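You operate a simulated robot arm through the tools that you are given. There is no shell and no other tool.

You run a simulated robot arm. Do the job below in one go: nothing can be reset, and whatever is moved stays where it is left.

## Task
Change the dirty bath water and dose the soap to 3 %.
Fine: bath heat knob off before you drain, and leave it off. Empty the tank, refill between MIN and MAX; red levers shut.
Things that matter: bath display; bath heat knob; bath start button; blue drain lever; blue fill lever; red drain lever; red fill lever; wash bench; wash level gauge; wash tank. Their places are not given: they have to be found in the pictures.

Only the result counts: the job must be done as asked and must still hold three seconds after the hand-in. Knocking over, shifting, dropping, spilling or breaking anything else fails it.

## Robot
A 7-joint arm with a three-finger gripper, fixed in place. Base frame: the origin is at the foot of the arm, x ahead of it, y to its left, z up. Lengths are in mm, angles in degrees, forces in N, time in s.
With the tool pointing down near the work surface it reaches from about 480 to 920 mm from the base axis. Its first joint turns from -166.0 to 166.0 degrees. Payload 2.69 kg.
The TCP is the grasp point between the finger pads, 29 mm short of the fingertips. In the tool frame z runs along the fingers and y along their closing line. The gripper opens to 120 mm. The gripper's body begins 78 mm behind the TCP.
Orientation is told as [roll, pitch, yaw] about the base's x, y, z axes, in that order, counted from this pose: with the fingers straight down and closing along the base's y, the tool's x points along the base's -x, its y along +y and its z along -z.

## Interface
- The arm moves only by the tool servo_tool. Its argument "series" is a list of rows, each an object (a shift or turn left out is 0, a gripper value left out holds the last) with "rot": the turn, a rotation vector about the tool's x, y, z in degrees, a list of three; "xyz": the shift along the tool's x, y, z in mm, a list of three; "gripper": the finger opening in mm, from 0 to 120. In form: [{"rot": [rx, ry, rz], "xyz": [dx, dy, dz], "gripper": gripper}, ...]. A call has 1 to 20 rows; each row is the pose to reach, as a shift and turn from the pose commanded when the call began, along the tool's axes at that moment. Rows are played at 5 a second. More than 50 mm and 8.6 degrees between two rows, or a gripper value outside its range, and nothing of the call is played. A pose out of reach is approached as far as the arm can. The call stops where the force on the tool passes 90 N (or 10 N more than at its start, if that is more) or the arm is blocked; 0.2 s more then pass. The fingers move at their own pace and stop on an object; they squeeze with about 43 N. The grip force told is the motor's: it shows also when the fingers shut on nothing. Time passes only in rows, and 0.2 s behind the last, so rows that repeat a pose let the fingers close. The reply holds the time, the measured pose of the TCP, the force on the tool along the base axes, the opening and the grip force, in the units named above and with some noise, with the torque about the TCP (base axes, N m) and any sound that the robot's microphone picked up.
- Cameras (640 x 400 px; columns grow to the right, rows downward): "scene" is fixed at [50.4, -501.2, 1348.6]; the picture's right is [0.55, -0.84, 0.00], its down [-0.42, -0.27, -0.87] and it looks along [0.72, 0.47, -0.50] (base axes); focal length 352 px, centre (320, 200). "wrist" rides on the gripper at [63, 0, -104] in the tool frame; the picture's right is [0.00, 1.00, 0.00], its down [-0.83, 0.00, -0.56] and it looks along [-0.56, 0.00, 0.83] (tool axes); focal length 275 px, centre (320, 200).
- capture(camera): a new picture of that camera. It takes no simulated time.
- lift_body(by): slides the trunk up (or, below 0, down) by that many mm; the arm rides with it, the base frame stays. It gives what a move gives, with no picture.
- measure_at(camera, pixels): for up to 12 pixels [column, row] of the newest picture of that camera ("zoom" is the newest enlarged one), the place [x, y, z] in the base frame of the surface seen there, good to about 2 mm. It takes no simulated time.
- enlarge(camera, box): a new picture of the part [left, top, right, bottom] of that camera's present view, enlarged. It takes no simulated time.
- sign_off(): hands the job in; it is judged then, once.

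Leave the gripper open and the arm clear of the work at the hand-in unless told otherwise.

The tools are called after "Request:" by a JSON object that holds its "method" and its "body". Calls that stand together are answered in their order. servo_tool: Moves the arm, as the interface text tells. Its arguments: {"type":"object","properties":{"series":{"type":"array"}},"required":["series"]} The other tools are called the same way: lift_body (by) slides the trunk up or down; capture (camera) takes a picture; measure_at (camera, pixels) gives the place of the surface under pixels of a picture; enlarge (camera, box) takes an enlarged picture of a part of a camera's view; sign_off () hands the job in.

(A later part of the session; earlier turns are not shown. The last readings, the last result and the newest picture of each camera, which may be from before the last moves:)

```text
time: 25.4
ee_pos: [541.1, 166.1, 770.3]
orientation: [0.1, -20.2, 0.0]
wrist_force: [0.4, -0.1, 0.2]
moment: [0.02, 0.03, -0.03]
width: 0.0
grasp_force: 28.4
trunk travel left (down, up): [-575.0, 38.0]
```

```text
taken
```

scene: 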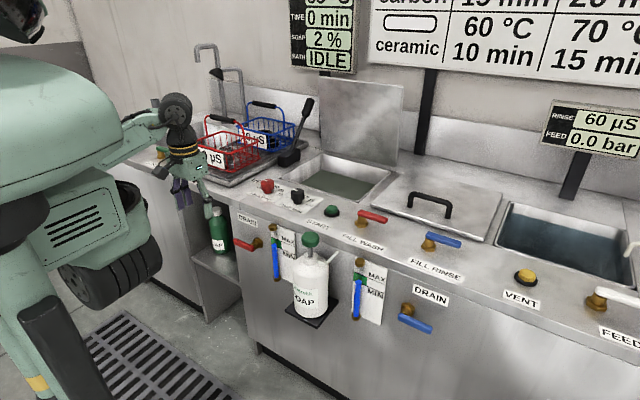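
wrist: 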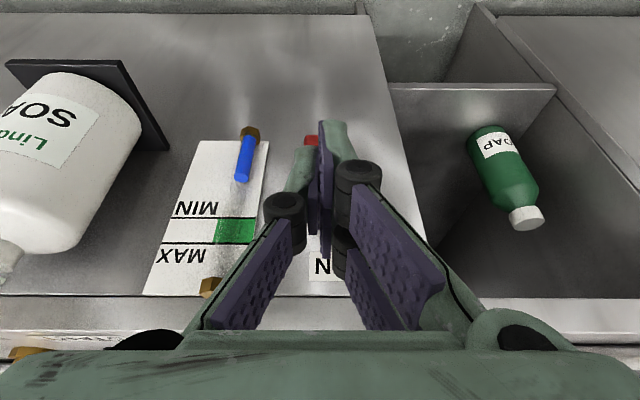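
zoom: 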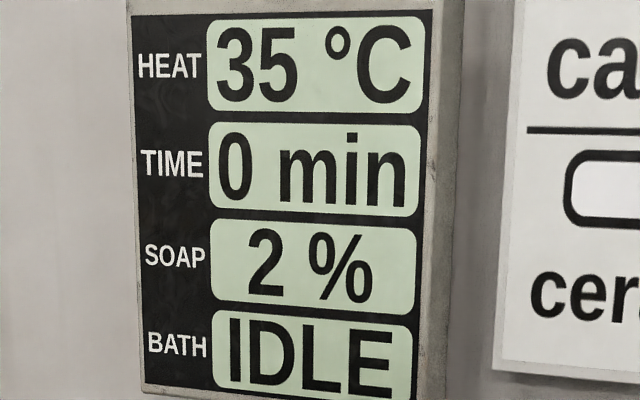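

The column is about half gone and still draining. Meanwhile I prepare to close the drain: I tilt the tool to about 70° (pointing forward), so that I can lift the handle from its −y side and from beneath, and move to about (590, 130, 690).

Request:
{"method": "servo_tool", "body": {"series": [{"xyz": [-3, -5, 13], "rot": [0, -7, 0]}, {"xyz": [-6, -10, 26], "rot": [0, -14, 0]}, {"xyz": [-9, -15, 39], "rot": [0, -21, 0]}, {"xyz": [-11, -20, 52], "rot": [0, -28, 0]}, {"xyz": [-14, -26, 66], "rot": [0, -35, 0]}, {"xyz": [-17, -31, 80], "rot": [0, -42, 0]}, {"xyz": [-19, -36, 92], "rot": [0, -50, 0]}, {"xyz": [-19, -36, 92], "rot": [0, -50, 0]}, {"xyz": [-19, -36, 92], "rot": [0, -50, 0]}]}}

Request:
{"method": "capture", "body": {"camera": "wrist"}}

Request:
{"method": "capture", "body": {"camera": "scene"}}

Request:
{"method": "enlarge", "body": {"camera": "scene", "box": [260, 0, 400, 50]}}

```text
time: 26.4
ee_pos: [617.0, 60.4, 714.1]
orientation: [-1.1, -47.7, -14.3]
wrist_force: [0.6, 1.4, -1.1]
moment: [-0.07, 0.02, -0.07]
width: 0.0
grasp_force: 28.5
out of reach, approached as far as the arm can: row 2, 3, 4, 5
trunk travel left (down, up): [-575.0, 38.0]
stopped in row 5: the arm was blocked; the commanded pose is now the measured one
```

```text
taken
```

wrist: 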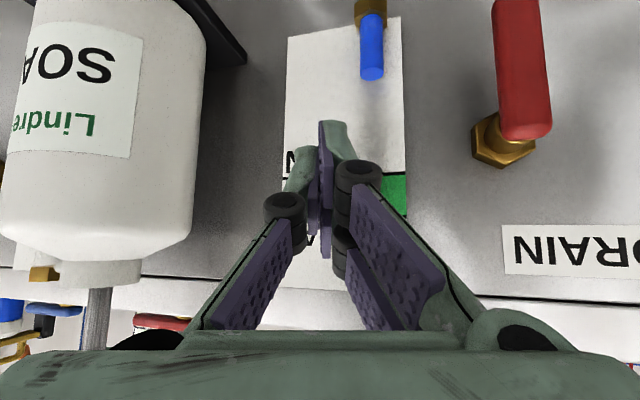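

```text
taken
```

scene: 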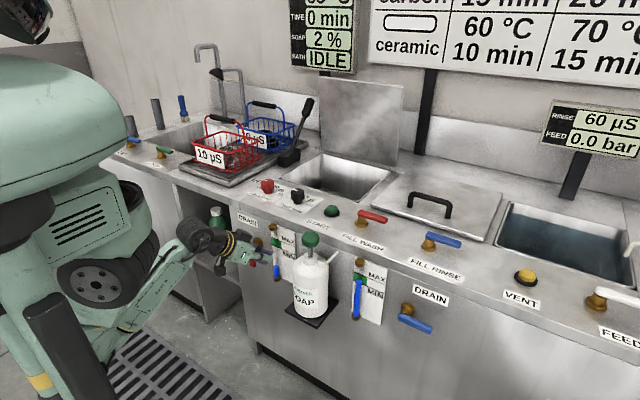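

```text
4.57 times, centred on (330, 25) of scene
```

zoom: 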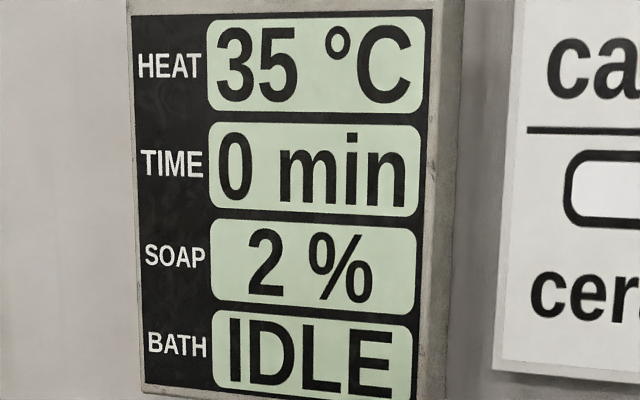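

The arm ran out of reach, drifted to (617, 60, 714) and was blocked, with low forces. Before anything else I measure where the arm and the soap bottle are.

Request:
{"method": "measure_at", "body": {"camera": "scene", "pixels": [[95, 292], [150, 285], [190, 235], [225, 245], [60, 200], [30, 80], [130, 245], [120, 200], [310, 290], [70, 240], [243, 255], [210, 330]]}}

Request:
{"method": "enlarge", "body": {"camera": "scene", "box": [40, 130, 360, 330]}}

```text
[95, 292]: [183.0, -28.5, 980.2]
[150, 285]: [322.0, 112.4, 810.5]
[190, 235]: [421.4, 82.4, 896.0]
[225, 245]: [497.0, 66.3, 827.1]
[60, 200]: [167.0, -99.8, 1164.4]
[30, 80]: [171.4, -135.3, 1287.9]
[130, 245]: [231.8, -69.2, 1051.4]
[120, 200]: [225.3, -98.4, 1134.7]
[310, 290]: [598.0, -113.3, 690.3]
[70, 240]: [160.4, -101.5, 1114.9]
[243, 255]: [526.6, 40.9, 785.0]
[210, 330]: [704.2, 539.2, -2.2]
```

```text
2.00 times, centred on (200, 230) of scene
```

zoom: 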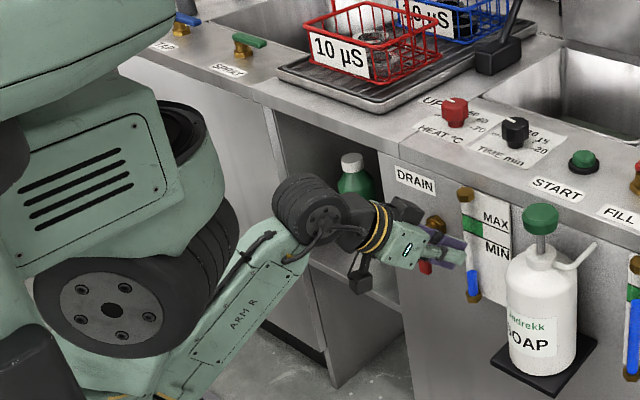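

The wash tank looks almost empty. The tool is at about 48° tilt with a stray yaw of −14°. I straighten the yaw, ease to ~42° tilt and move back to y≈135, a bit away from the bench.

Request:
{"method": "servo_tool", "body": {"series": [{"xyz": [7, 17, -8], "rot": [-3, 1.5, -2.2]}, {"xyz": [10, 35, -11], "rot": [-6, 3, -4.4]}, {"xyz": [15, 52, -17], "rot": [-9, 4.5, -6.6]}, {"xyz": [20, 70, -22], "rot": [-11.3, 5.7, -8.8]}, {"xyz": [20, 70, -22], "rot": [-11.3, 5.7, -8.8]}]}}

Request:
{"method": "capture", "body": {"camera": "wrist"}}

Request:
{"method": "enlarge", "body": {"camera": "scene", "box": [40, 130, 360, 330]}}

Request:
{"method": "enlarge", "body": {"camera": "scene", "box": [260, 0, 400, 50]}}

```text
time: 27.6
ee_pos: [601.7, 141.8, 715.8]
orientation: [1.6, -42.4, -1.1]
wrist_force: [-0.2, -0.4, -0.2]
moment: [-0.01, 0.0, 0.05]
width: 0.1
grasp_force: 28.5
out of reach, approached as far as the arm can: row 1
trunk travel left (down, up): [-575.0, 38.0]
```

```text
taken
```

wrist: 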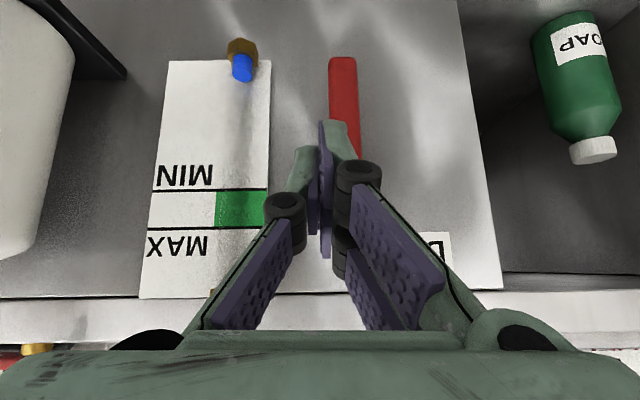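

```text
2.00 times, centred on (200, 230) of scene
```

zoom: 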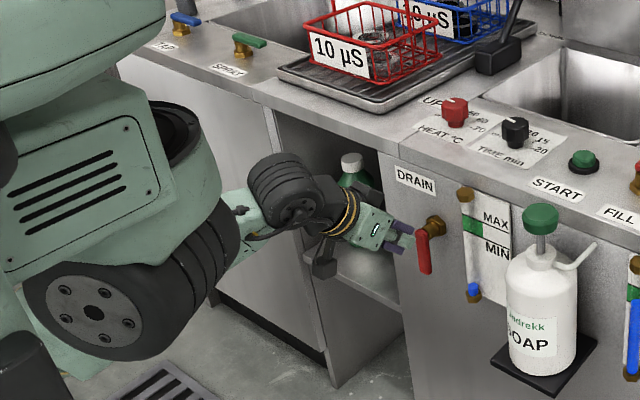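

```text
4.57 times, centred on (330, 25) of scene
```

zoom: 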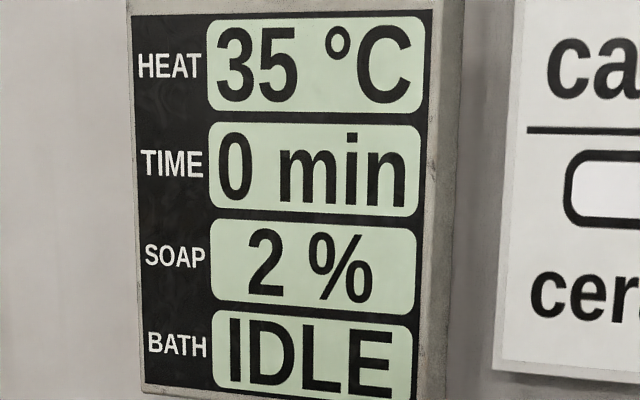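

This pose is reachable. The column is nearly gone, so I wait two seconds for the tank to run out and measure the hanging handle.

Request:
{"method": "servo_tool", "body": {"series": [{"xyz": [0, 0, 0]}, {"xyz": [0, 0, 0]}, {"xyz": [0, 0, 0]}, {"xyz": [0, 0, 0]}, {"xyz": [0, 0, 0]}, {"xyz": [0, 0, 0]}, {"xyz": [0, 0, 0]}, {"xyz": [0, 0, 0]}, {"xyz": [0, 0, 0]}, {"xyz": [0, 0, 0]}]}}

Request:
{"method": "capture", "body": {"camera": "wrist"}}

Request:
{"method": "measure_at", "body": {"camera": "wrist", "pixels": [[343, 60], [343, 80], [343, 110], [333, 90], [353, 90], [358, 130]]}}

Request:
{"method": "capture", "body": {"camera": "scene"}}

Request:
{"method": "measure_at", "body": {"camera": "scene", "pixels": [[251, 246], [251, 262], [247, 250], [258, 240], [256, 246]]}}

Request:
{"method": "enlarge", "body": {"camera": "scene", "box": [210, 140, 410, 330]}}

Request:
{"method": "enlarge", "body": {"camera": "scene", "box": [260, 0, 400, 50]}}

```text
time: 29.8
ee_pos: [601.9, 140.7, 715.9]
orientation: [1.6, -42.5, -1.3]
wrist_force: [0.1, 0.2, -0.3]
moment: [-0.02, 0.03, -0.03]
width: 0.0
grasp_force: 28.2
trunk travel left (down, up): [-575.0, 38.0]
```

```text
taken
```

wrist: 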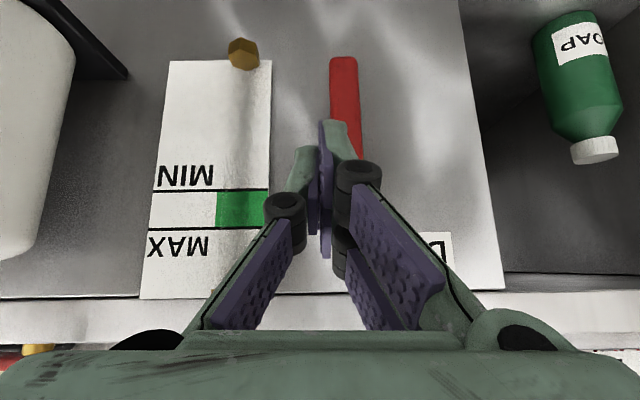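

```text
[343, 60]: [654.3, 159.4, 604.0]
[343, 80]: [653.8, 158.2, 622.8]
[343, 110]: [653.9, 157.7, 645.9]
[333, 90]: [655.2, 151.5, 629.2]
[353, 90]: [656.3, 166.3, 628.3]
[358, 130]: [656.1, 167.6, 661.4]
```

```text
taken
```

scene: 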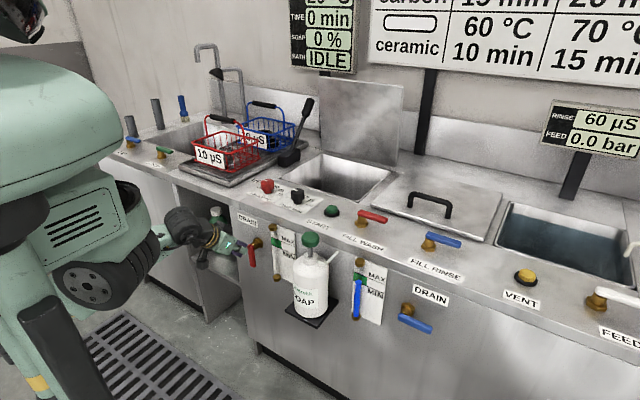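

```text
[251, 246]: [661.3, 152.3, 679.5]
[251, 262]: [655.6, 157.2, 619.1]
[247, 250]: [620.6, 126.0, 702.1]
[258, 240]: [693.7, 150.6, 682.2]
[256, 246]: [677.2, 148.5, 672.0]
```

```text
2.11 times, centred on (310, 235) of scene
```

zoom: 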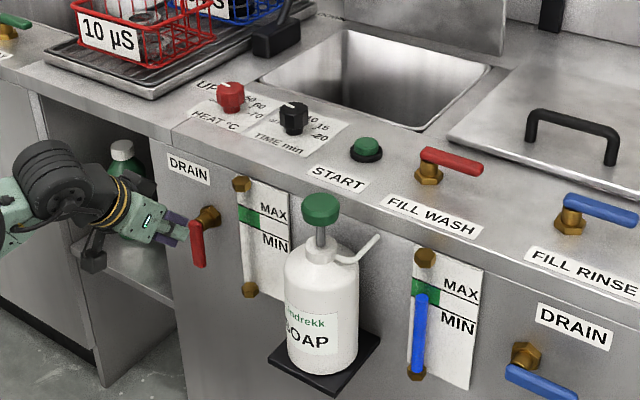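

```text
4.57 times, centred on (330, 25) of scene
```

zoom: 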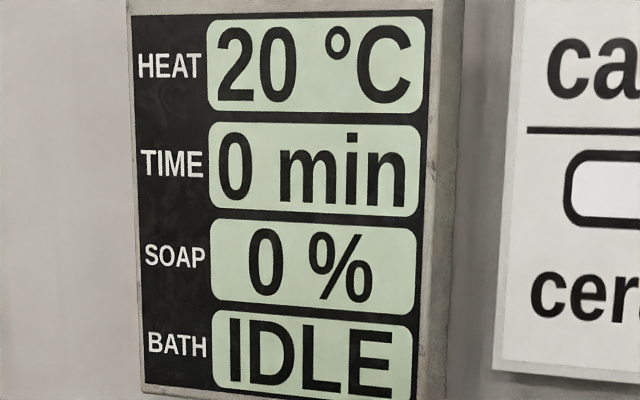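

The tank is empty: the gauge is empty, SOAP reads 0 % and HEAT 20 °C. The handle hangs at y≈150–168, x from 654, down to z≈600. I bring the fingertips to its −y side at (664, 132, 605), first down, then forward.

Request:
{"method": "servo_tool", "body": {"series": [{"xyz": [20, -4, 23]}, {"xyz": [40, -8, 46]}, {"xyz": [57, -9, 67.7]}, {"xyz": [42, -9, 81]}, {"xyz": [28.5, -9, 94.3]}, {"xyz": [28.5, -9, 94.3]}]}}

Request:
{"method": "capture", "body": {"camera": "wrist"}}

Request:
{"method": "enlarge", "body": {"camera": "scene", "box": [160, 180, 340, 320]}}

```text
time: 31.2
ee_pos: [645.4, 132.1, 627.8]
orientation: [1.6, -42.4, -1.4]
wrist_force: [0.1, 0.0, 0.1]
moment: [0.02, 0.02, 0.0]
width: 0.4
grasp_force: 28.6
trunk travel left (down, up): [-575.0, 38.0]
```

```text
taken
```

wrist: 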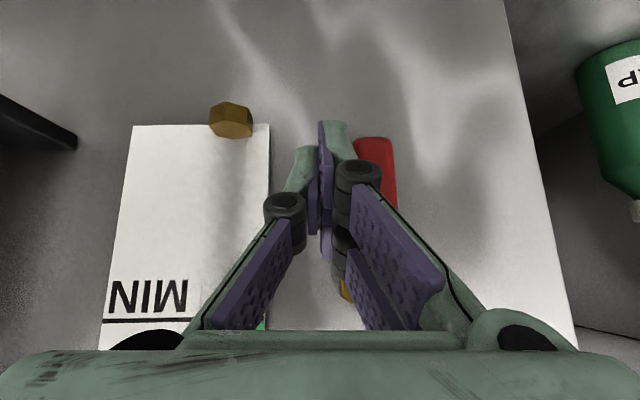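

```text
2.86 times, centred on (250, 250) of scene
```

zoom: 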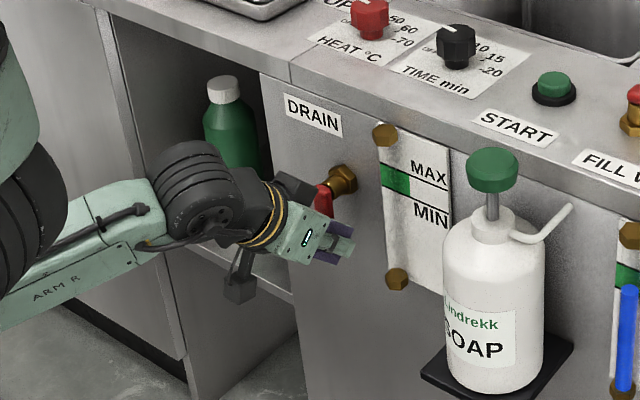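

The fingertips are beside the handle on its −y side. I now sweep it to the left and up along its arc.

Request:
{"method": "servo_tool", "body": {"series": [{"xyz": [0.4, 10, 0.4]}, {"xyz": [0.8, 21.9, 0.8]}, {"xyz": [-0.9, 33.6, -1.1]}, {"xyz": [-4.6, 44.1, -5.2]}, {"xyz": [-10.1, 53, -11.2]}, {"xyz": [-16.9, 59.4, -18.6]}, {"xyz": [-24.5, 63, -27]}, {"xyz": [-25.5, 63.2, -28]}]}}

Request:
{"method": "capture", "body": {"camera": "wrist"}}

Request:
{"method": "enlarge", "body": {"camera": "scene", "box": [160, 180, 340, 320]}}

```text
time: 32.9
ee_pos: [637.0, 189.3, 647.7]
orientation: [0.8, -39.6, -0.8]
wrist_force: [-19.5, -0.7, -6.5]
moment: [-0.09, -0.08, 0.0]
width: 0.0
grasp_force: 28.1
trunk travel left (down, up): [-575.0, 38.0]
stopped in row 8: the force on the tool passed its limit at 94 N (the readings are from after the stop); the commanded pose is now the measured one
```

```text
taken
```

wrist: 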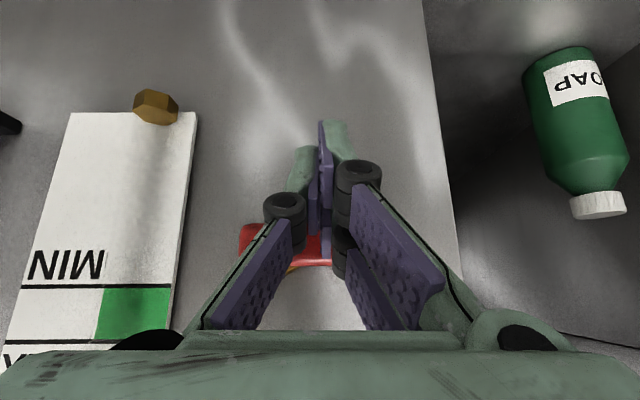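

```text
2.86 times, centred on (250, 250) of scene
```

zoom: 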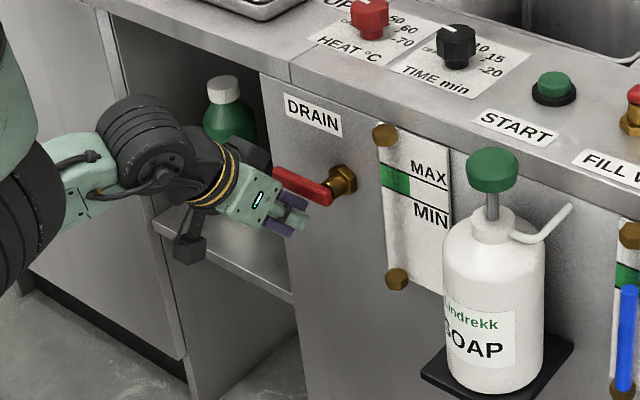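

The handle is back to horizontal and hit its stop. I back out below and toward the robot, then check it.

Request:
{"method": "servo_tool", "body": {"series": [{"xyz": [14, 0, 1]}, {"xyz": [35, 0, -15]}, {"xyz": [55, 0, -32]}, {"xyz": [75, 0, -50]}, {"xyz": [75, 0, -50]}]}}

Request:
{"method": "capture", "body": {"camera": "wrist"}}

Request:
{"method": "enlarge", "body": {"camera": "scene", "box": [160, 180, 340, 320]}}

Request:
{"method": "measure_at", "body": {"camera": "zoom", "pixels": [[278, 172], [318, 196], [300, 184]]}}

```text
time: 33.9
ee_pos: [582.3, 123.3, 642.6]
orientation: [-0.7, -41.1, -9.8]
wrist_force: [-0.6, 0.0, -0.4]
moment: [0.01, 0.03, 0.0]
width: 0.4
grasp_force: 28.7
trunk travel left (down, up): [-575.0, 38.0]
stopped in row 5: the arm was blocked; the commanded pose is now the measured one
```

```text
taken
```

wrist: 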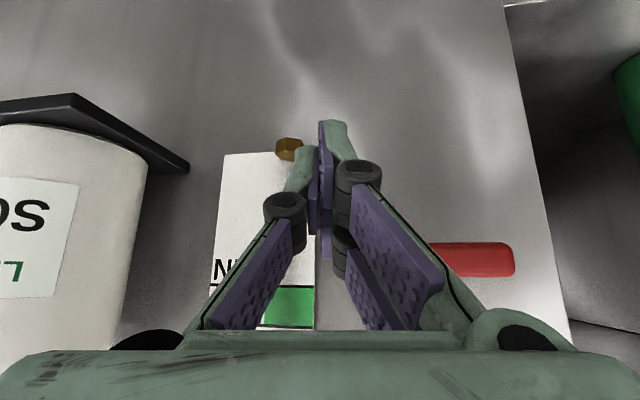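

```text
2.86 times, centred on (250, 250) of scene
```

zoom: 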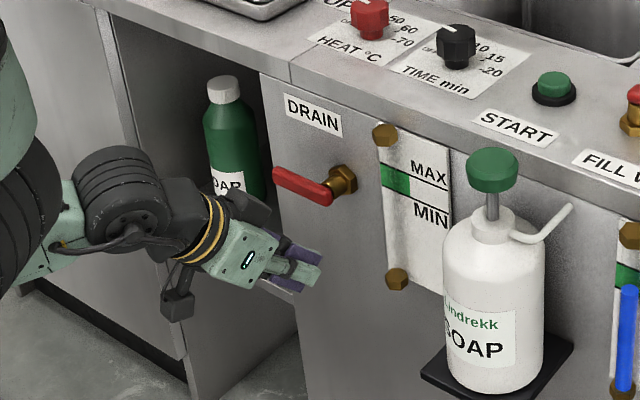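

```text
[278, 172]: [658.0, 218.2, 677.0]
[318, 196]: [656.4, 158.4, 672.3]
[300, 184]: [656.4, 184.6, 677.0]
```

The red drain handle is horizontal again (shut). I now raise the hand, straighten the yaw, and reduce the tilt to ~20°.

Request:
{"method": "servo_tool", "body": {"series": [{"xyz": [-22, 3.4, -25], "rot": [-1, 3.5, -1.2]}, {"xyz": [-44, 6.8, -50], "rot": [-2.1, 7, -2.5]}, {"xyz": [-66, 10.3, -75], "rot": [-3.2, 10.5, -3.7]}, {"xyz": [-88, 13.7, -100], "rot": [-4.3, 14, -4.9]}, {"xyz": [-110, 17, -125], "rot": [-5.4, 17.5, -6.2]}, {"xyz": [-132.5, 20.6, -149.8], "rot": [-6.4, 21, -7.4]}, {"xyz": [-132.5, 20.6, -149.8], "rot": [-6.4, 21, -7.4]}]}}

Request:
{"method": "capture", "body": {"camera": "scene"}}

```text
time: 35.5
ee_pos: [586.4, 146.7, 839.7]
orientation: [1.5, -19.9, -0.9]
wrist_force: [0.3, 1.2, 0.6]
moment: [-0.01, 0.03, 0.0]
width: 0.0
grasp_force: 28.6
trunk travel left (down, up): [-575.0, 38.0]
```

```text
taken
```

scene: 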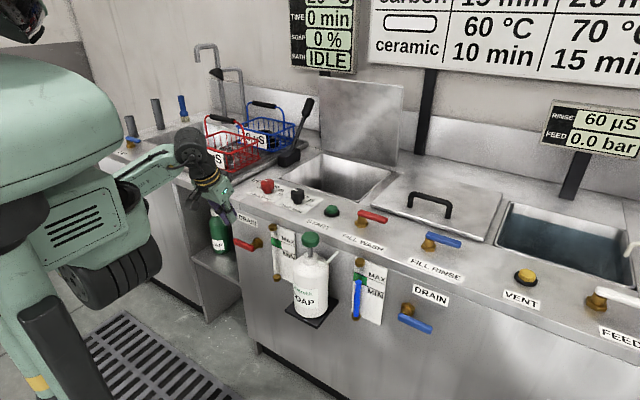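

Next I raise the hand, make the tool vertical again, and travel over to view the red fill lever on the bench top.

Request:
{"method": "servo_tool", "body": {"series": [{"xyz": [-14, 0, -38], "rot": [0.3, 5, -0.3]}, {"xyz": [-28, 0, -75], "rot": [0.6, 10, -0.7]}, {"xyz": [-41, 0, -113], "rot": [0.8, 15, -1]}, {"xyz": [-54.7, 0, -150.4], "rot": [1.1, 19.9, -1.35]}, {"xyz": [-65, -45, -146.4], "rot": [1.1, 19.9, -1.35]}, {"xyz": [-76, -90, -142.4], "rot": [1.1, 19.9, -1.35]}, {"xyz": [-87, -135, -138.4], "rot": [1.1, 19.9, -1.35]}, {"xyz": [-98, -180, -134.4], "rot": [1.1, 19.9, -1.35]}, {"xyz": [-109, -225, -130.4], "rot": [1.1, 19.9, -1.35]}, {"xyz": [-120, -270, -126], "rot": [1.1, 19.9, -1.35]}, {"xyz": [-130, -312, -122.5], "rot": [1.1, 19.9, -1.35]}, {"xyz": [-135.5, -327, -121], "rot": [1.1, 19.9, -1.35], "gripper": 60}, {"xyz": [-135.5, -327, -121], "rot": [1.1, 19.9, -1.35]}, {"xyz": [-135.5, -327, -121], "rot": [1.1, 19.9, -1.35]}]}}

Request:
{"method": "capture", "body": {"camera": "wrist"}}

Request:
{"method": "enlarge", "body": {"camera": "scene", "box": [240, 180, 440, 305]}}

```text
time: 38.5
ee_pos: [669.1, -183.3, 993.6]
orientation: [0.0, -0.2, 0.6]
wrist_force: [0.7, -0.7, 0.4]
moment: [0.03, 0.0, 0.02]
width: 58.4
grasp_force: 0.1
trunk travel left (down, up): [-575.0, 38.0]
```

```text
taken
```

wrist: 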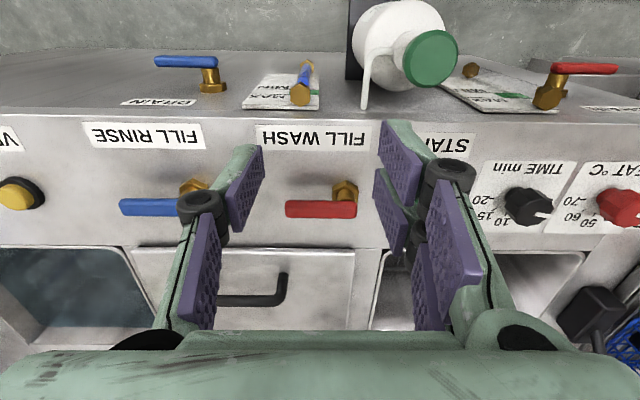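

```text
3.20 times, centred on (340, 242) of scene
```

zoom: 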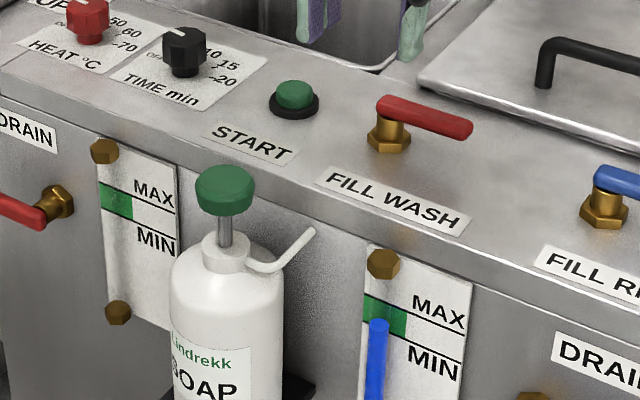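

Measuring the red fill handle at (285–357, 208) and its hub at (346, 190), plus the gauge lines and the tank depth.

Request:
{"method": "measure_at", "body": {"camera": "wrist", "pixels": [[289, 208], [305, 208], [320, 209], [340, 210], [352, 211], [346, 198], [346, 187], [320, 203], [320, 214]]}}

Request:
{"method": "measure_at", "body": {"camera": "zoom", "pixels": [[130, 190], [135, 225], [104, 150], [117, 312], [385, 108], [425, 122], [465, 128], [390, 140]]}}

Request:
{"method": "enlarge", "body": {"camera": "wrist", "box": [250, 150, 390, 240]}}

```text
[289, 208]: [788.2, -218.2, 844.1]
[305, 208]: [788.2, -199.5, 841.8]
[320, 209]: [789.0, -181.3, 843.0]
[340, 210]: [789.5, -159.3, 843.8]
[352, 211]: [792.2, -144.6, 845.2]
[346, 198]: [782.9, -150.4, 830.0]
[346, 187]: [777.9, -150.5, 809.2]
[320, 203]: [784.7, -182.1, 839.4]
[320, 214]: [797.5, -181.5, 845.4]
```

```text
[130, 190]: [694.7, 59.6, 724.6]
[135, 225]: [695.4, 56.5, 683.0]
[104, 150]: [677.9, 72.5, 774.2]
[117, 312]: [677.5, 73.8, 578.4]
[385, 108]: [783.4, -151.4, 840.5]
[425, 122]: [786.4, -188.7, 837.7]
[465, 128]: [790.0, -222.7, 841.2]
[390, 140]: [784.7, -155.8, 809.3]
```

```text
4.44 times, centred on (320, 195) of wrist
```

zoom: 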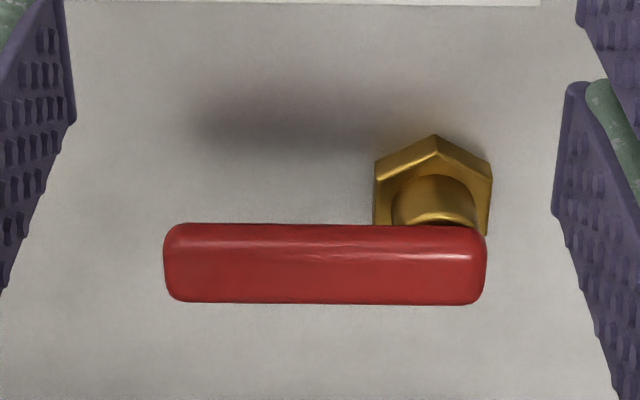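

The fill handle spans y −142 to −222, z 830–845, and turns about (790, −150). I will straddle it loosely with the fingers across x (yaw −90°), so I can turn it both ways. First I go above it and turn the gripper.

Request:
{"method": "servo_tool", "body": {"series": [{"xyz": [-10, -1, 0], "rot": [0, 0, 7.5], "gripper": 46}, {"xyz": [-20, -2, 0], "rot": [0, 0, 15]}, {"xyz": [-30, -4, 0], "rot": [0, 0, 22.5]}, {"xyz": [-40, -5, 0], "rot": [0, 0, 30]}, {"xyz": [-50, -6, 0], "rot": [0, 0, 37.5]}, {"xyz": [-60, -7, 0], "rot": [0, 0, 45]}, {"xyz": [-70, -9, 0], "rot": [0, 0, 52.5]}, {"xyz": [-80, -10, 0], "rot": [0, 0, 60]}, {"xyz": [-90, -11, 0], "rot": [0, 0, 67.5]}, {"xyz": [-100, -12, 0], "rot": [0, 0, 75]}, {"xyz": [-110, -13, 0], "rot": [0, 0, 82.5]}, {"xyz": [-121.5, -13, 0], "rot": [0, 0, 90.5]}, {"xyz": [-121.5, -13, 0], "rot": [0, 0, 90.5]}]}}

Request:
{"method": "capture", "body": {"camera": "wrist"}}

Request:
{"method": "capture", "body": {"camera": "scene"}}

```text
time: 41.3
ee_pos: [790.6, -196.4, 993.4]
orientation: [0.3, -0.1, -89.9]
wrist_force: [0.2, -0.2, -0.5]
moment: [0.02, 0.01, 0.03]
width: 46.0
grasp_force: 0.0
trunk travel left (down, up): [-575.0, 38.0]
```

```text
taken
```

wrist: 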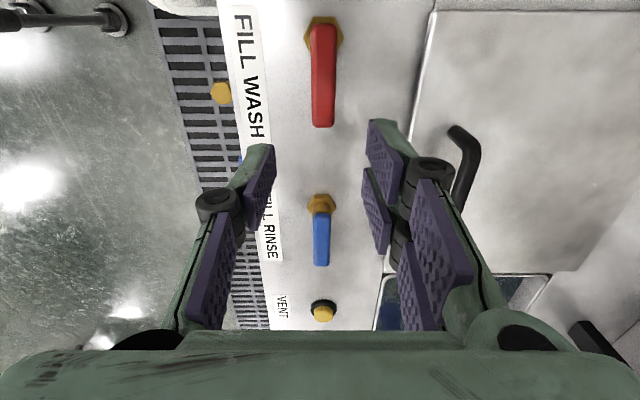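

```text
taken
```

scene: 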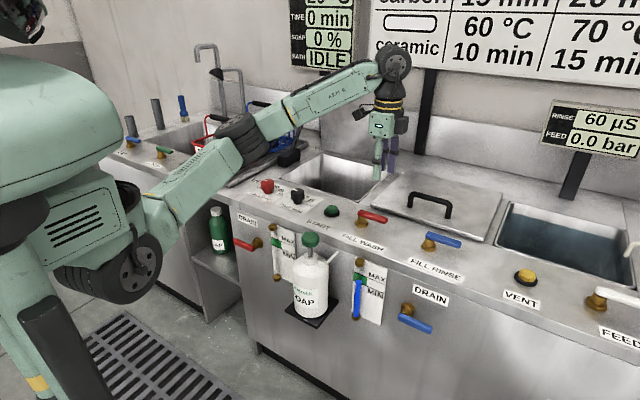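

The elbow hangs rather low over the bench near (245, 150). I measure it before descending.

Request:
{"method": "measure_at", "body": {"camera": "scene", "pixels": [[230, 165], [245, 160], [262, 148], [215, 170], [180, 195], [250, 125], [300, 110], [340, 100], [290, 130]]}}

Request:
{"method": "enlarge", "body": {"camera": "scene", "box": [130, 60, 330, 220]}}

```text
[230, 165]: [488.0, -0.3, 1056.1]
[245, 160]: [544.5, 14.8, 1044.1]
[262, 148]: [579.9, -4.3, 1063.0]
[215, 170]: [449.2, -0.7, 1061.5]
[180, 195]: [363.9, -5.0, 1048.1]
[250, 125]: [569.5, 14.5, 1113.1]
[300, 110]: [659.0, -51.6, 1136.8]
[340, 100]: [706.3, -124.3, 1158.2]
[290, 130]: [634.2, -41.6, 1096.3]
```

```text
2.50 times, centred on (230, 140) of scene
```

zoom: 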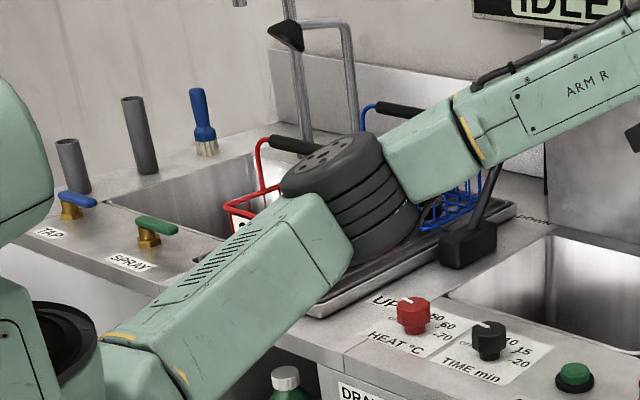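

The elbow is at z≈1045, well above the bench, so the descent is safe. I lower the straddling fingers onto the handle to z≈848.

Request:
{"method": "servo_tool", "body": {"series": [{"xyz": [0, 0, 40]}, {"xyz": [0, 0, 80]}, {"xyz": [0, 0, 115]}, {"xyz": [0, 0, 145]}, {"xyz": [0, 0, 145]}]}}

Request:
{"method": "capture", "body": {"camera": "wrist"}}

Request:
{"method": "enlarge", "body": {"camera": "scene", "box": [300, 140, 460, 240]}}

```text
time: 42.5
ee_pos: [792.7, -197.5, 849.0]
orientation: [0.2, 0.1, -89.9]
wrist_force: [-0.5, 0.5, -0.3]
moment: [-0.01, 0.01, -0.02]
width: 46.0
grasp_force: 0.0
trunk travel left (down, up): [-575.0, 38.0]
```

```text
taken
```

wrist: 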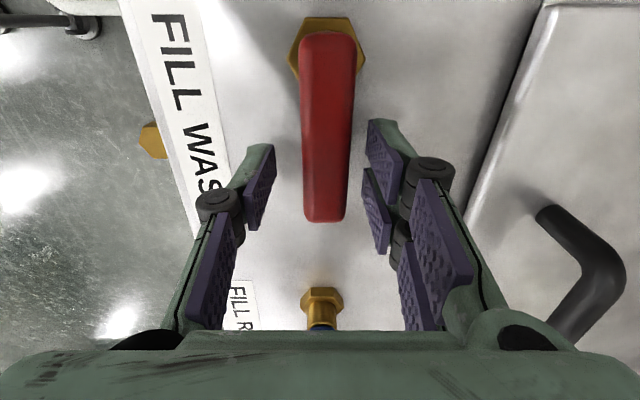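

```text
4.00 times, centred on (380, 190) of scene
```

zoom: 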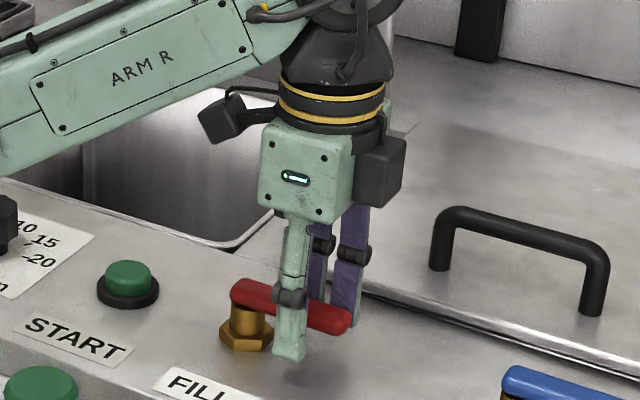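

The handle lies between the fingers. I narrow the gap to 26 mm, nudge toward +x by 14 mm to see whether the lever yields, then come back.

Request:
{"method": "servo_tool", "body": {"series": [{"gripper": 26}, {"gripper": 26}, {"xyz": [0, 7, 0]}, {"xyz": [0, 14, 0]}, {"xyz": [0, 14, 0]}]}}

Request:
{"method": "capture", "body": {"camera": "wrist"}}

Request:
{"method": "enlarge", "body": {"camera": "scene", "box": [220, 170, 420, 295]}}

```text
time: 43.7
ee_pos: [805.3, -196.5, 849.4]
orientation: [0.1, 0.0, -90.0]
wrist_force: [-6.9, -3.2, -0.8]
moment: [-0.33, 0.05, 0.49]
width: 28.1
grasp_force: 18.8
trunk travel left (down, up): [-575.0, 38.0]
```

```text
taken
```

wrist: 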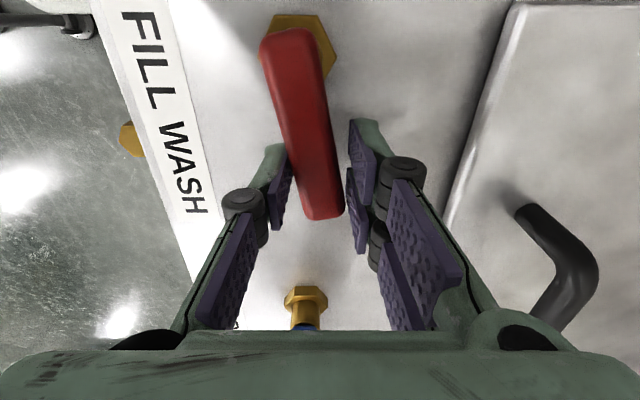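

```text
3.20 times, centred on (320, 232) of scene
```

zoom: 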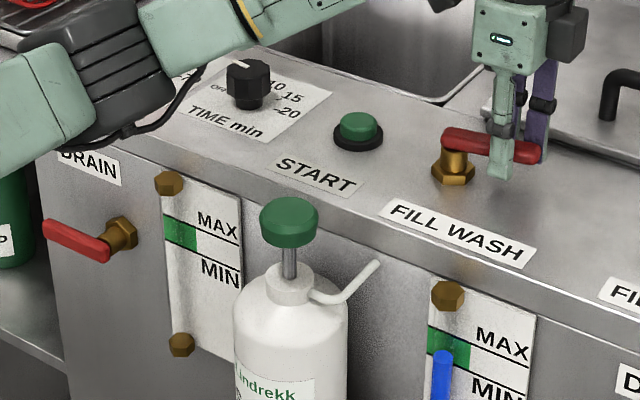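

The lever yields toward +x with only about 7 N, so that is the opening direction. I follow to about 20°, align the gripper with the handle, grip it firmly, and check for flow.

Request:
{"method": "servo_tool", "body": {"series": [{"xyz": [1, 1, 0], "rot": [0, 0, -7]}, {"xyz": [2, 1, 0], "rot": [0, 0, -14]}, {"xyz": [2.3, 1.3, 0], "rot": [0, 0, -20]}, {"xyz": [2.3, 1.3, 0], "rot": [0, 0, -20], "gripper": 8}, {"xyz": [2.3, 1.3, 0], "rot": [0, 0, -20]}, {"xyz": [2.3, 1.3, 0], "rot": [0, 0, -20]}]}}

Request:
{"method": "enlarge", "body": {"camera": "scene", "box": [220, 170, 420, 295]}}

Request:
{"method": "capture", "body": {"camera": "wrist"}}

```text
time: 45.1
ee_pos: [808.5, -192.3, 848.5]
orientation: [0.5, -0.1, -69.7]
wrist_force: [25.5, 6.0, 4.1]
moment: [0.36, -0.49, -1.3]
width: 21.6
grasp_force: 44.1
trunk travel left (down, up): [-575.0, 38.0]
```

```text
3.20 times, centred on (320, 232) of scene
```

zoom: 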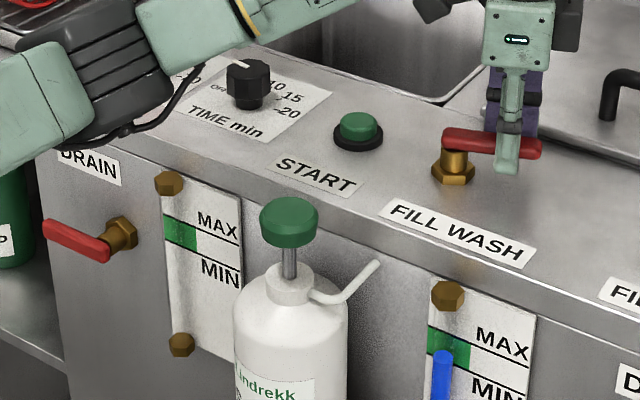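

```text
taken
```

wrist: 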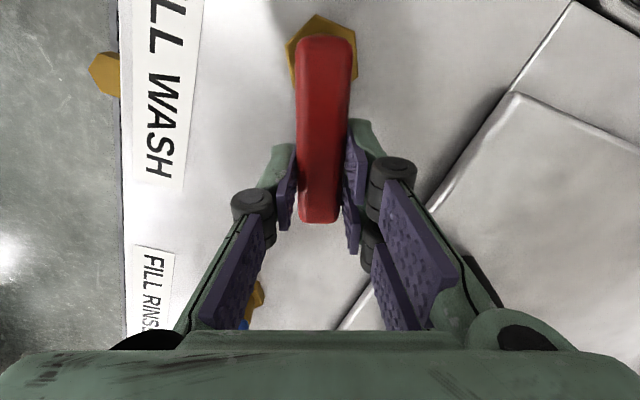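

No flow yet at ~20°. I turn it on to about 45° with the arm following the arc, then look at the gauge.

Request:
{"method": "servo_tool", "body": {"series": [{"xyz": [0.5, 6.4, 0], "rot": [0, 0, -8]}, {"xyz": [1.8, 12.7, 0], "rot": [0, 0, -16]}, {"xyz": [4, 18.7, 0], "rot": [0, 0, -24]}]}}

Request:
{"method": "enlarge", "body": {"camera": "scene", "box": [220, 170, 420, 295]}}

Request:
{"method": "enlarge", "body": {"camera": "scene", "box": [280, 120, 420, 200]}}

```text
time: 45.9
ee_pos: [824.9, -183.2, 848.6]
orientation: [0.3, -0.2, -45.6]
wrist_force: [38.7, 8.4, 15.1]
moment: [0.86, -0.22, -1.66]
width: 21.8
grasp_force: 45.1
trunk travel left (down, up): [-575.0, 38.0]
```

```text
3.20 times, centred on (320, 232) of scene
```

zoom: 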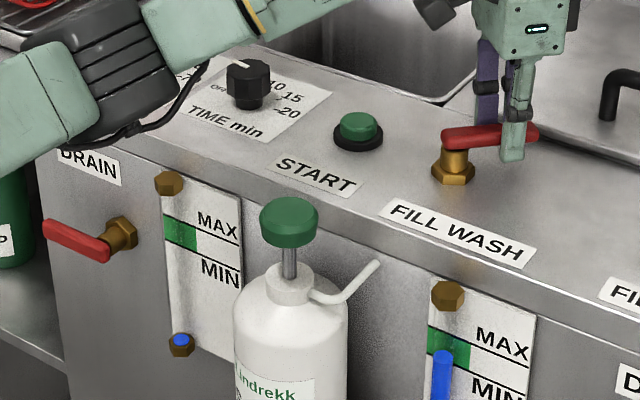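

```text
4.57 times, centred on (350, 160) of scene
```

zoom: 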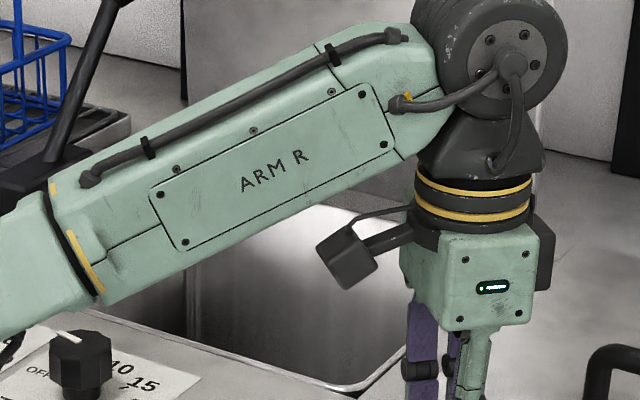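

Flow has started: a blue top shows at the bottom of the wash gauge. I hold here for 0.8 s and read the rate.

Request:
{"method": "servo_tool", "body": {"series": [{"xyz": [0, 0, 0]}, {"xyz": [0, 0, 0]}, {"xyz": [0, 0, 0]}]}}

Request:
{"method": "enlarge", "body": {"camera": "scene", "box": [240, 210, 320, 290]}}

```text
time: 46.7
ee_pos: [825.8, -183.6, 848.5]
orientation: [0.5, -0.3, -45.7]
wrist_force: [42.7, 11.5, 20.9]
moment: [0.4, -0.66, -1.69]
width: 21.8
grasp_force: 44.6
trunk travel left (down, up): [-575.0, 38.0]
```

```text
5.00 times, centred on (280, 250) of scene
```

zoom: 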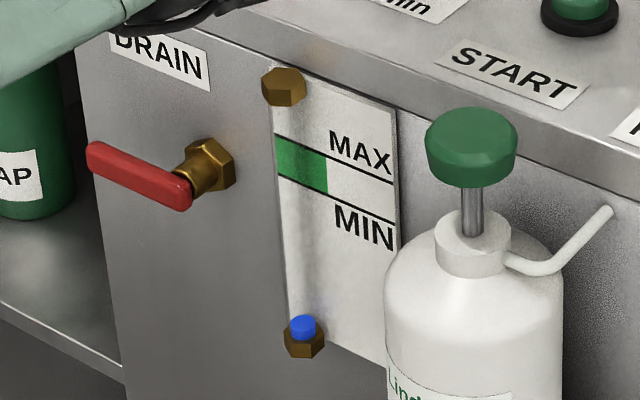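

The rise is slow and easy to control. I hold 2 s more.

Request:
{"method": "servo_tool", "body": {"series": [{"xyz": [0, 0, 0]}, {"xyz": [0, 0, 0]}, {"xyz": [0, 0, 0]}, {"xyz": [0, 0, 0]}, {"xyz": [0, 0, 0]}, {"xyz": [0, 0, 0]}, {"xyz": [0, 0, 0]}, {"xyz": [0, 0, 0]}, {"xyz": [0, 0, 0]}, {"xyz": [0, 0, 0]}]}}

Request:
{"method": "enlarge", "body": {"camera": "scene", "box": [240, 210, 320, 290]}}

```text
time: 48.9
ee_pos: [824.6, -183.9, 849.4]
orientation: [0.5, -0.4, -45.8]
wrist_force: [41.6, 10.5, 19.6]
moment: [0.31, -0.77, -1.7]
width: 21.5
grasp_force: 44.8
trunk travel left (down, up): [-575.0, 38.0]
```

```text
5.00 times, centred on (280, 250) of scene
```

zoom: 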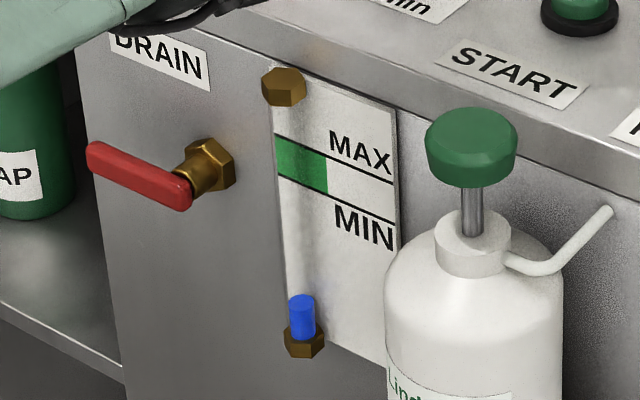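

Measuring the top of the water column against the MIN and MAX lines.

Request:
{"method": "measure_at", "body": {"camera": "zoom", "pixels": [[300, 299], [300, 305], [300, 330], [302, 350], [310, 150], [310, 192], [290, 142], [290, 182], [350, 168], [350, 206], [282, 90]]}}

```text
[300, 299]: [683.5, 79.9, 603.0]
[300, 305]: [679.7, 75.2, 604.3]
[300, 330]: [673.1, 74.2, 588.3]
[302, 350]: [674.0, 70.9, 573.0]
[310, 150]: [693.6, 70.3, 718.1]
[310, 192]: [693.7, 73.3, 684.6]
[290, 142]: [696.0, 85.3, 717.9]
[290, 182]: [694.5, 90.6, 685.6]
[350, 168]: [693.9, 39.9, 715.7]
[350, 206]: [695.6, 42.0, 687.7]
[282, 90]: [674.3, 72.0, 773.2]
```

The level is at z≈603, MIN is ≈685 and MAX ≈718, and it rises about 8 mm/s. I hold for another 4 s.

Request:
{"method": "servo_tool", "body": {"series": [{"xyz": [0, 0, 0]}, {"xyz": [0, 0, 0]}, {"xyz": [0, 0, 0]}, {"xyz": [0, 0, 0]}, {"xyz": [0, 0, 0]}, {"xyz": [0, 0, 0]}, {"xyz": [0, 0, 0]}, {"xyz": [0, 0, 0]}, {"xyz": [0, 0, 0]}, {"xyz": [0, 0, 0]}, {"xyz": [0, 0, 0]}, {"xyz": [0, 0, 0]}, {"xyz": [0, 0, 0]}, {"xyz": [0, 0, 0]}, {"xyz": [0, 0, 0]}, {"xyz": [0, 0, 0]}, {"xyz": [0, 0, 0]}, {"xyz": [0, 0, 0]}, {"xyz": [0, 0, 0]}, {"xyz": [0, 0, 0]}]}}

Request:
{"method": "enlarge", "body": {"camera": "scene", "box": [240, 210, 320, 290]}}

```text
time: 53.1
ee_pos: [825.1, -182.6, 848.0]
orientation: [0.4, -0.3, -45.7]
wrist_force: [40.6, 13.0, 18.3]
moment: [0.32, -0.77, -1.69]
width: 21.6
grasp_force: 44.8
trunk travel left (down, up): [-575.0, 38.0]
```

```text
5.00 times, centred on (280, 250) of scene
```

zoom: 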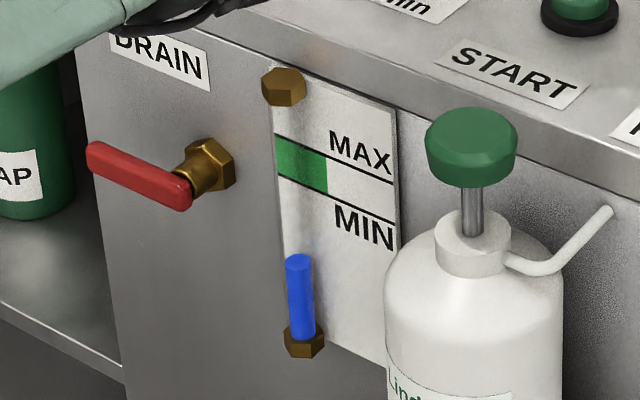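

It rose another 33 mm, to about z 636. I hold 4 s more.

Request:
{"method": "servo_tool", "body": {"series": [{"xyz": [0, 0, 0]}, {"xyz": [0, 0, 0]}, {"xyz": [0, 0, 0]}, {"xyz": [0, 0, 0]}, {"xyz": [0, 0, 0]}, {"xyz": [0, 0, 0]}, {"xyz": [0, 0, 0]}, {"xyz": [0, 0, 0]}, {"xyz": [0, 0, 0]}, {"xyz": [0, 0, 0]}, {"xyz": [0, 0, 0]}, {"xyz": [0, 0, 0]}, {"xyz": [0, 0, 0]}, {"xyz": [0, 0, 0]}, {"xyz": [0, 0, 0]}, {"xyz": [0, 0, 0]}, {"xyz": [0, 0, 0]}, {"xyz": [0, 0, 0]}, {"xyz": [0, 0, 0]}, {"xyz": [0, 0, 0]}]}}

Request:
{"method": "enlarge", "body": {"camera": "scene", "box": [240, 210, 320, 290]}}

Request:
{"method": "measure_at", "body": {"camera": "zoom", "pixels": [[295, 214], [294, 218], [296, 222]]}}

```text
time: 57.3
ee_pos: [825.0, -183.1, 847.9]
orientation: [0.3, -0.1, -45.6]
wrist_force: [36.5, 14.8, 15.0]
moment: [0.34, -0.63, -1.64]
width: 21.6
grasp_force: 45.0
trunk travel left (down, up): [-575.0, 38.0]
```

```text
5.00 times, centred on (280, 250) of scene
```

zoom: 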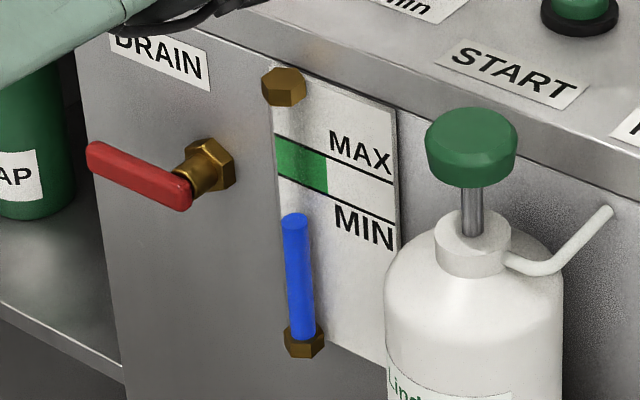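

```text
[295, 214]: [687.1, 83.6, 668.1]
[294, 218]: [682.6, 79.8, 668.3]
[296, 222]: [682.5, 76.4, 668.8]
```

The level is at 668. About 3.6 s more brings it to around 697–702, then I close at once along the reverse arc.

Request:
{"method": "servo_tool", "body": {"series": [{"xyz": [0, 0, 0]}, {"xyz": [0, 0, 0]}, {"xyz": [0, 0, 0]}, {"xyz": [0, 0, 0]}, {"xyz": [0, 0, 0]}, {"xyz": [0, 0, 0]}, {"xyz": [0, 0, 0]}, {"xyz": [0, 0, 0]}, {"xyz": [0, 0, 0]}, {"xyz": [0, 0, 0]}, {"xyz": [0, 0, 0]}, {"xyz": [0, 0, 0]}, {"xyz": [0, 0, 0]}, {"xyz": [0, 0, 0]}, {"xyz": [0, 0, 0]}, {"xyz": [0, 0, 0]}, {"xyz": [0, 0, 0]}]}}

Request:
{"method": "servo_tool", "body": {"series": [{"xyz": [0.4, -6.5, 0], "rot": [0, 0, 8]}, {"xyz": [1.8, -12.8, 0], "rot": [0, 0, 16]}, {"xyz": [4, -18.9, 0], "rot": [0, 0, 24]}, {"xyz": [7.1, -24.6, 0], "rot": [0, 0, 32]}, {"xyz": [10.9, -29.9, 0], "rot": [0, 0, 40]}, {"xyz": [13.6, -32.9, 0], "rot": [0, 0, 45]}, {"xyz": [14.8, -34, 0], "rot": [0, 0, 47]}]}}

Request:
{"method": "enlarge", "body": {"camera": "scene", "box": [240, 210, 320, 290]}}

Request:
{"method": "capture", "body": {"camera": "wrist"}}

```text
time: 60.9
ee_pos: [824.9, -182.8, 846.8]
orientation: [0.4, -0.1, -45.6]
wrist_force: [30.9, 18.6, 11.9]
moment: [0.4, -0.57, -1.59]
width: 21.4
grasp_force: 45.0
trunk travel left (down, up): [-575.0, 38.0]
```

```text
time: 62.5
ee_pos: [794.5, -193.3, 847.7]
orientation: [0.8, 0.2, -92.2]
wrist_force: [57.4, 9.9, 7.2]
moment: [-0.03, -1.03, 2.01]
width: 22.0
grasp_force: 45.4
trunk travel left (down, up): [-575.0, 38.0]
```

```text
5.00 times, centred on (280, 250) of scene
```

zoom: 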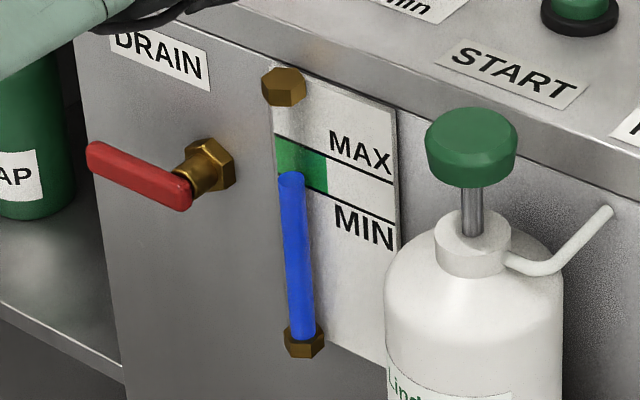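

```text
taken
```

wrist: 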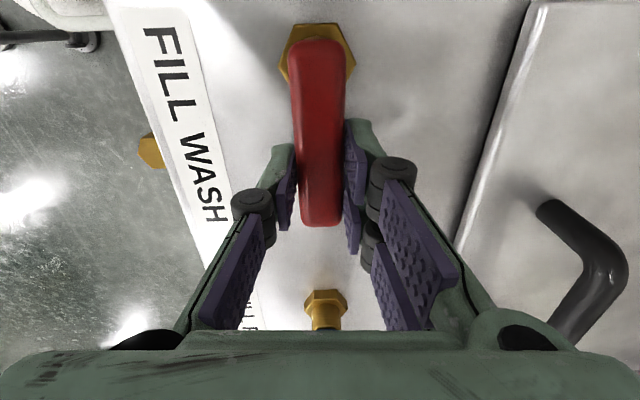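

The level is in the green band and the handle presses on its shut stop. I release, check that it holds, and measure.

Request:
{"method": "servo_tool", "body": {"series": [{"gripper": 46}, {"gripper": 46}, {"gripper": 46}]}}

Request:
{"method": "capture", "body": {"camera": "wrist"}}

Request:
{"method": "enlarge", "body": {"camera": "scene", "box": [240, 210, 320, 290]}}

Request:
{"method": "measure_at", "body": {"camera": "zoom", "pixels": [[291, 173], [290, 178], [292, 184], [310, 150], [310, 192]]}}

Request:
{"method": "measure_at", "body": {"camera": "wrist", "pixels": [[320, 215], [320, 180], [320, 120], [322, 60]]}}

```text
time: 63.3
ee_pos: [789.4, -197.6, 849.2]
orientation: [0.1, -0.1, -93.0]
wrist_force: [-0.3, -0.2, 0.3]
moment: [-0.01, 0.01, 0.01]
width: 46.0
grasp_force: 0.1
trunk travel left (down, up): [-575.0, 38.0]
```

```text
taken
```

wrist: 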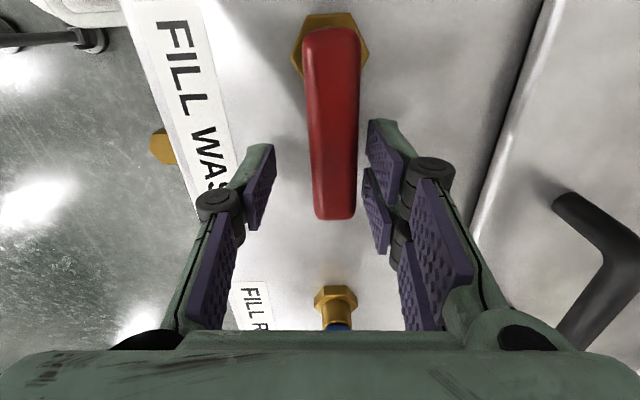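

```text
5.00 times, centred on (280, 250) of scene
```

zoom: 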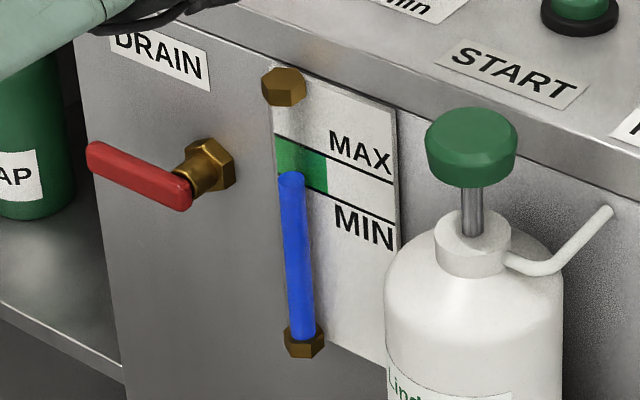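

```text
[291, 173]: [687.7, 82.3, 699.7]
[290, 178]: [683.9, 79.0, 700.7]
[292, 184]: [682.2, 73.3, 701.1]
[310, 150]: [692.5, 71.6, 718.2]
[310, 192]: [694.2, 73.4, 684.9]
```

```text
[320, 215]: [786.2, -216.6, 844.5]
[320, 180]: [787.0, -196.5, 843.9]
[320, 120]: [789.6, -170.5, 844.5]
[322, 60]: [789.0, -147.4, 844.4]
```

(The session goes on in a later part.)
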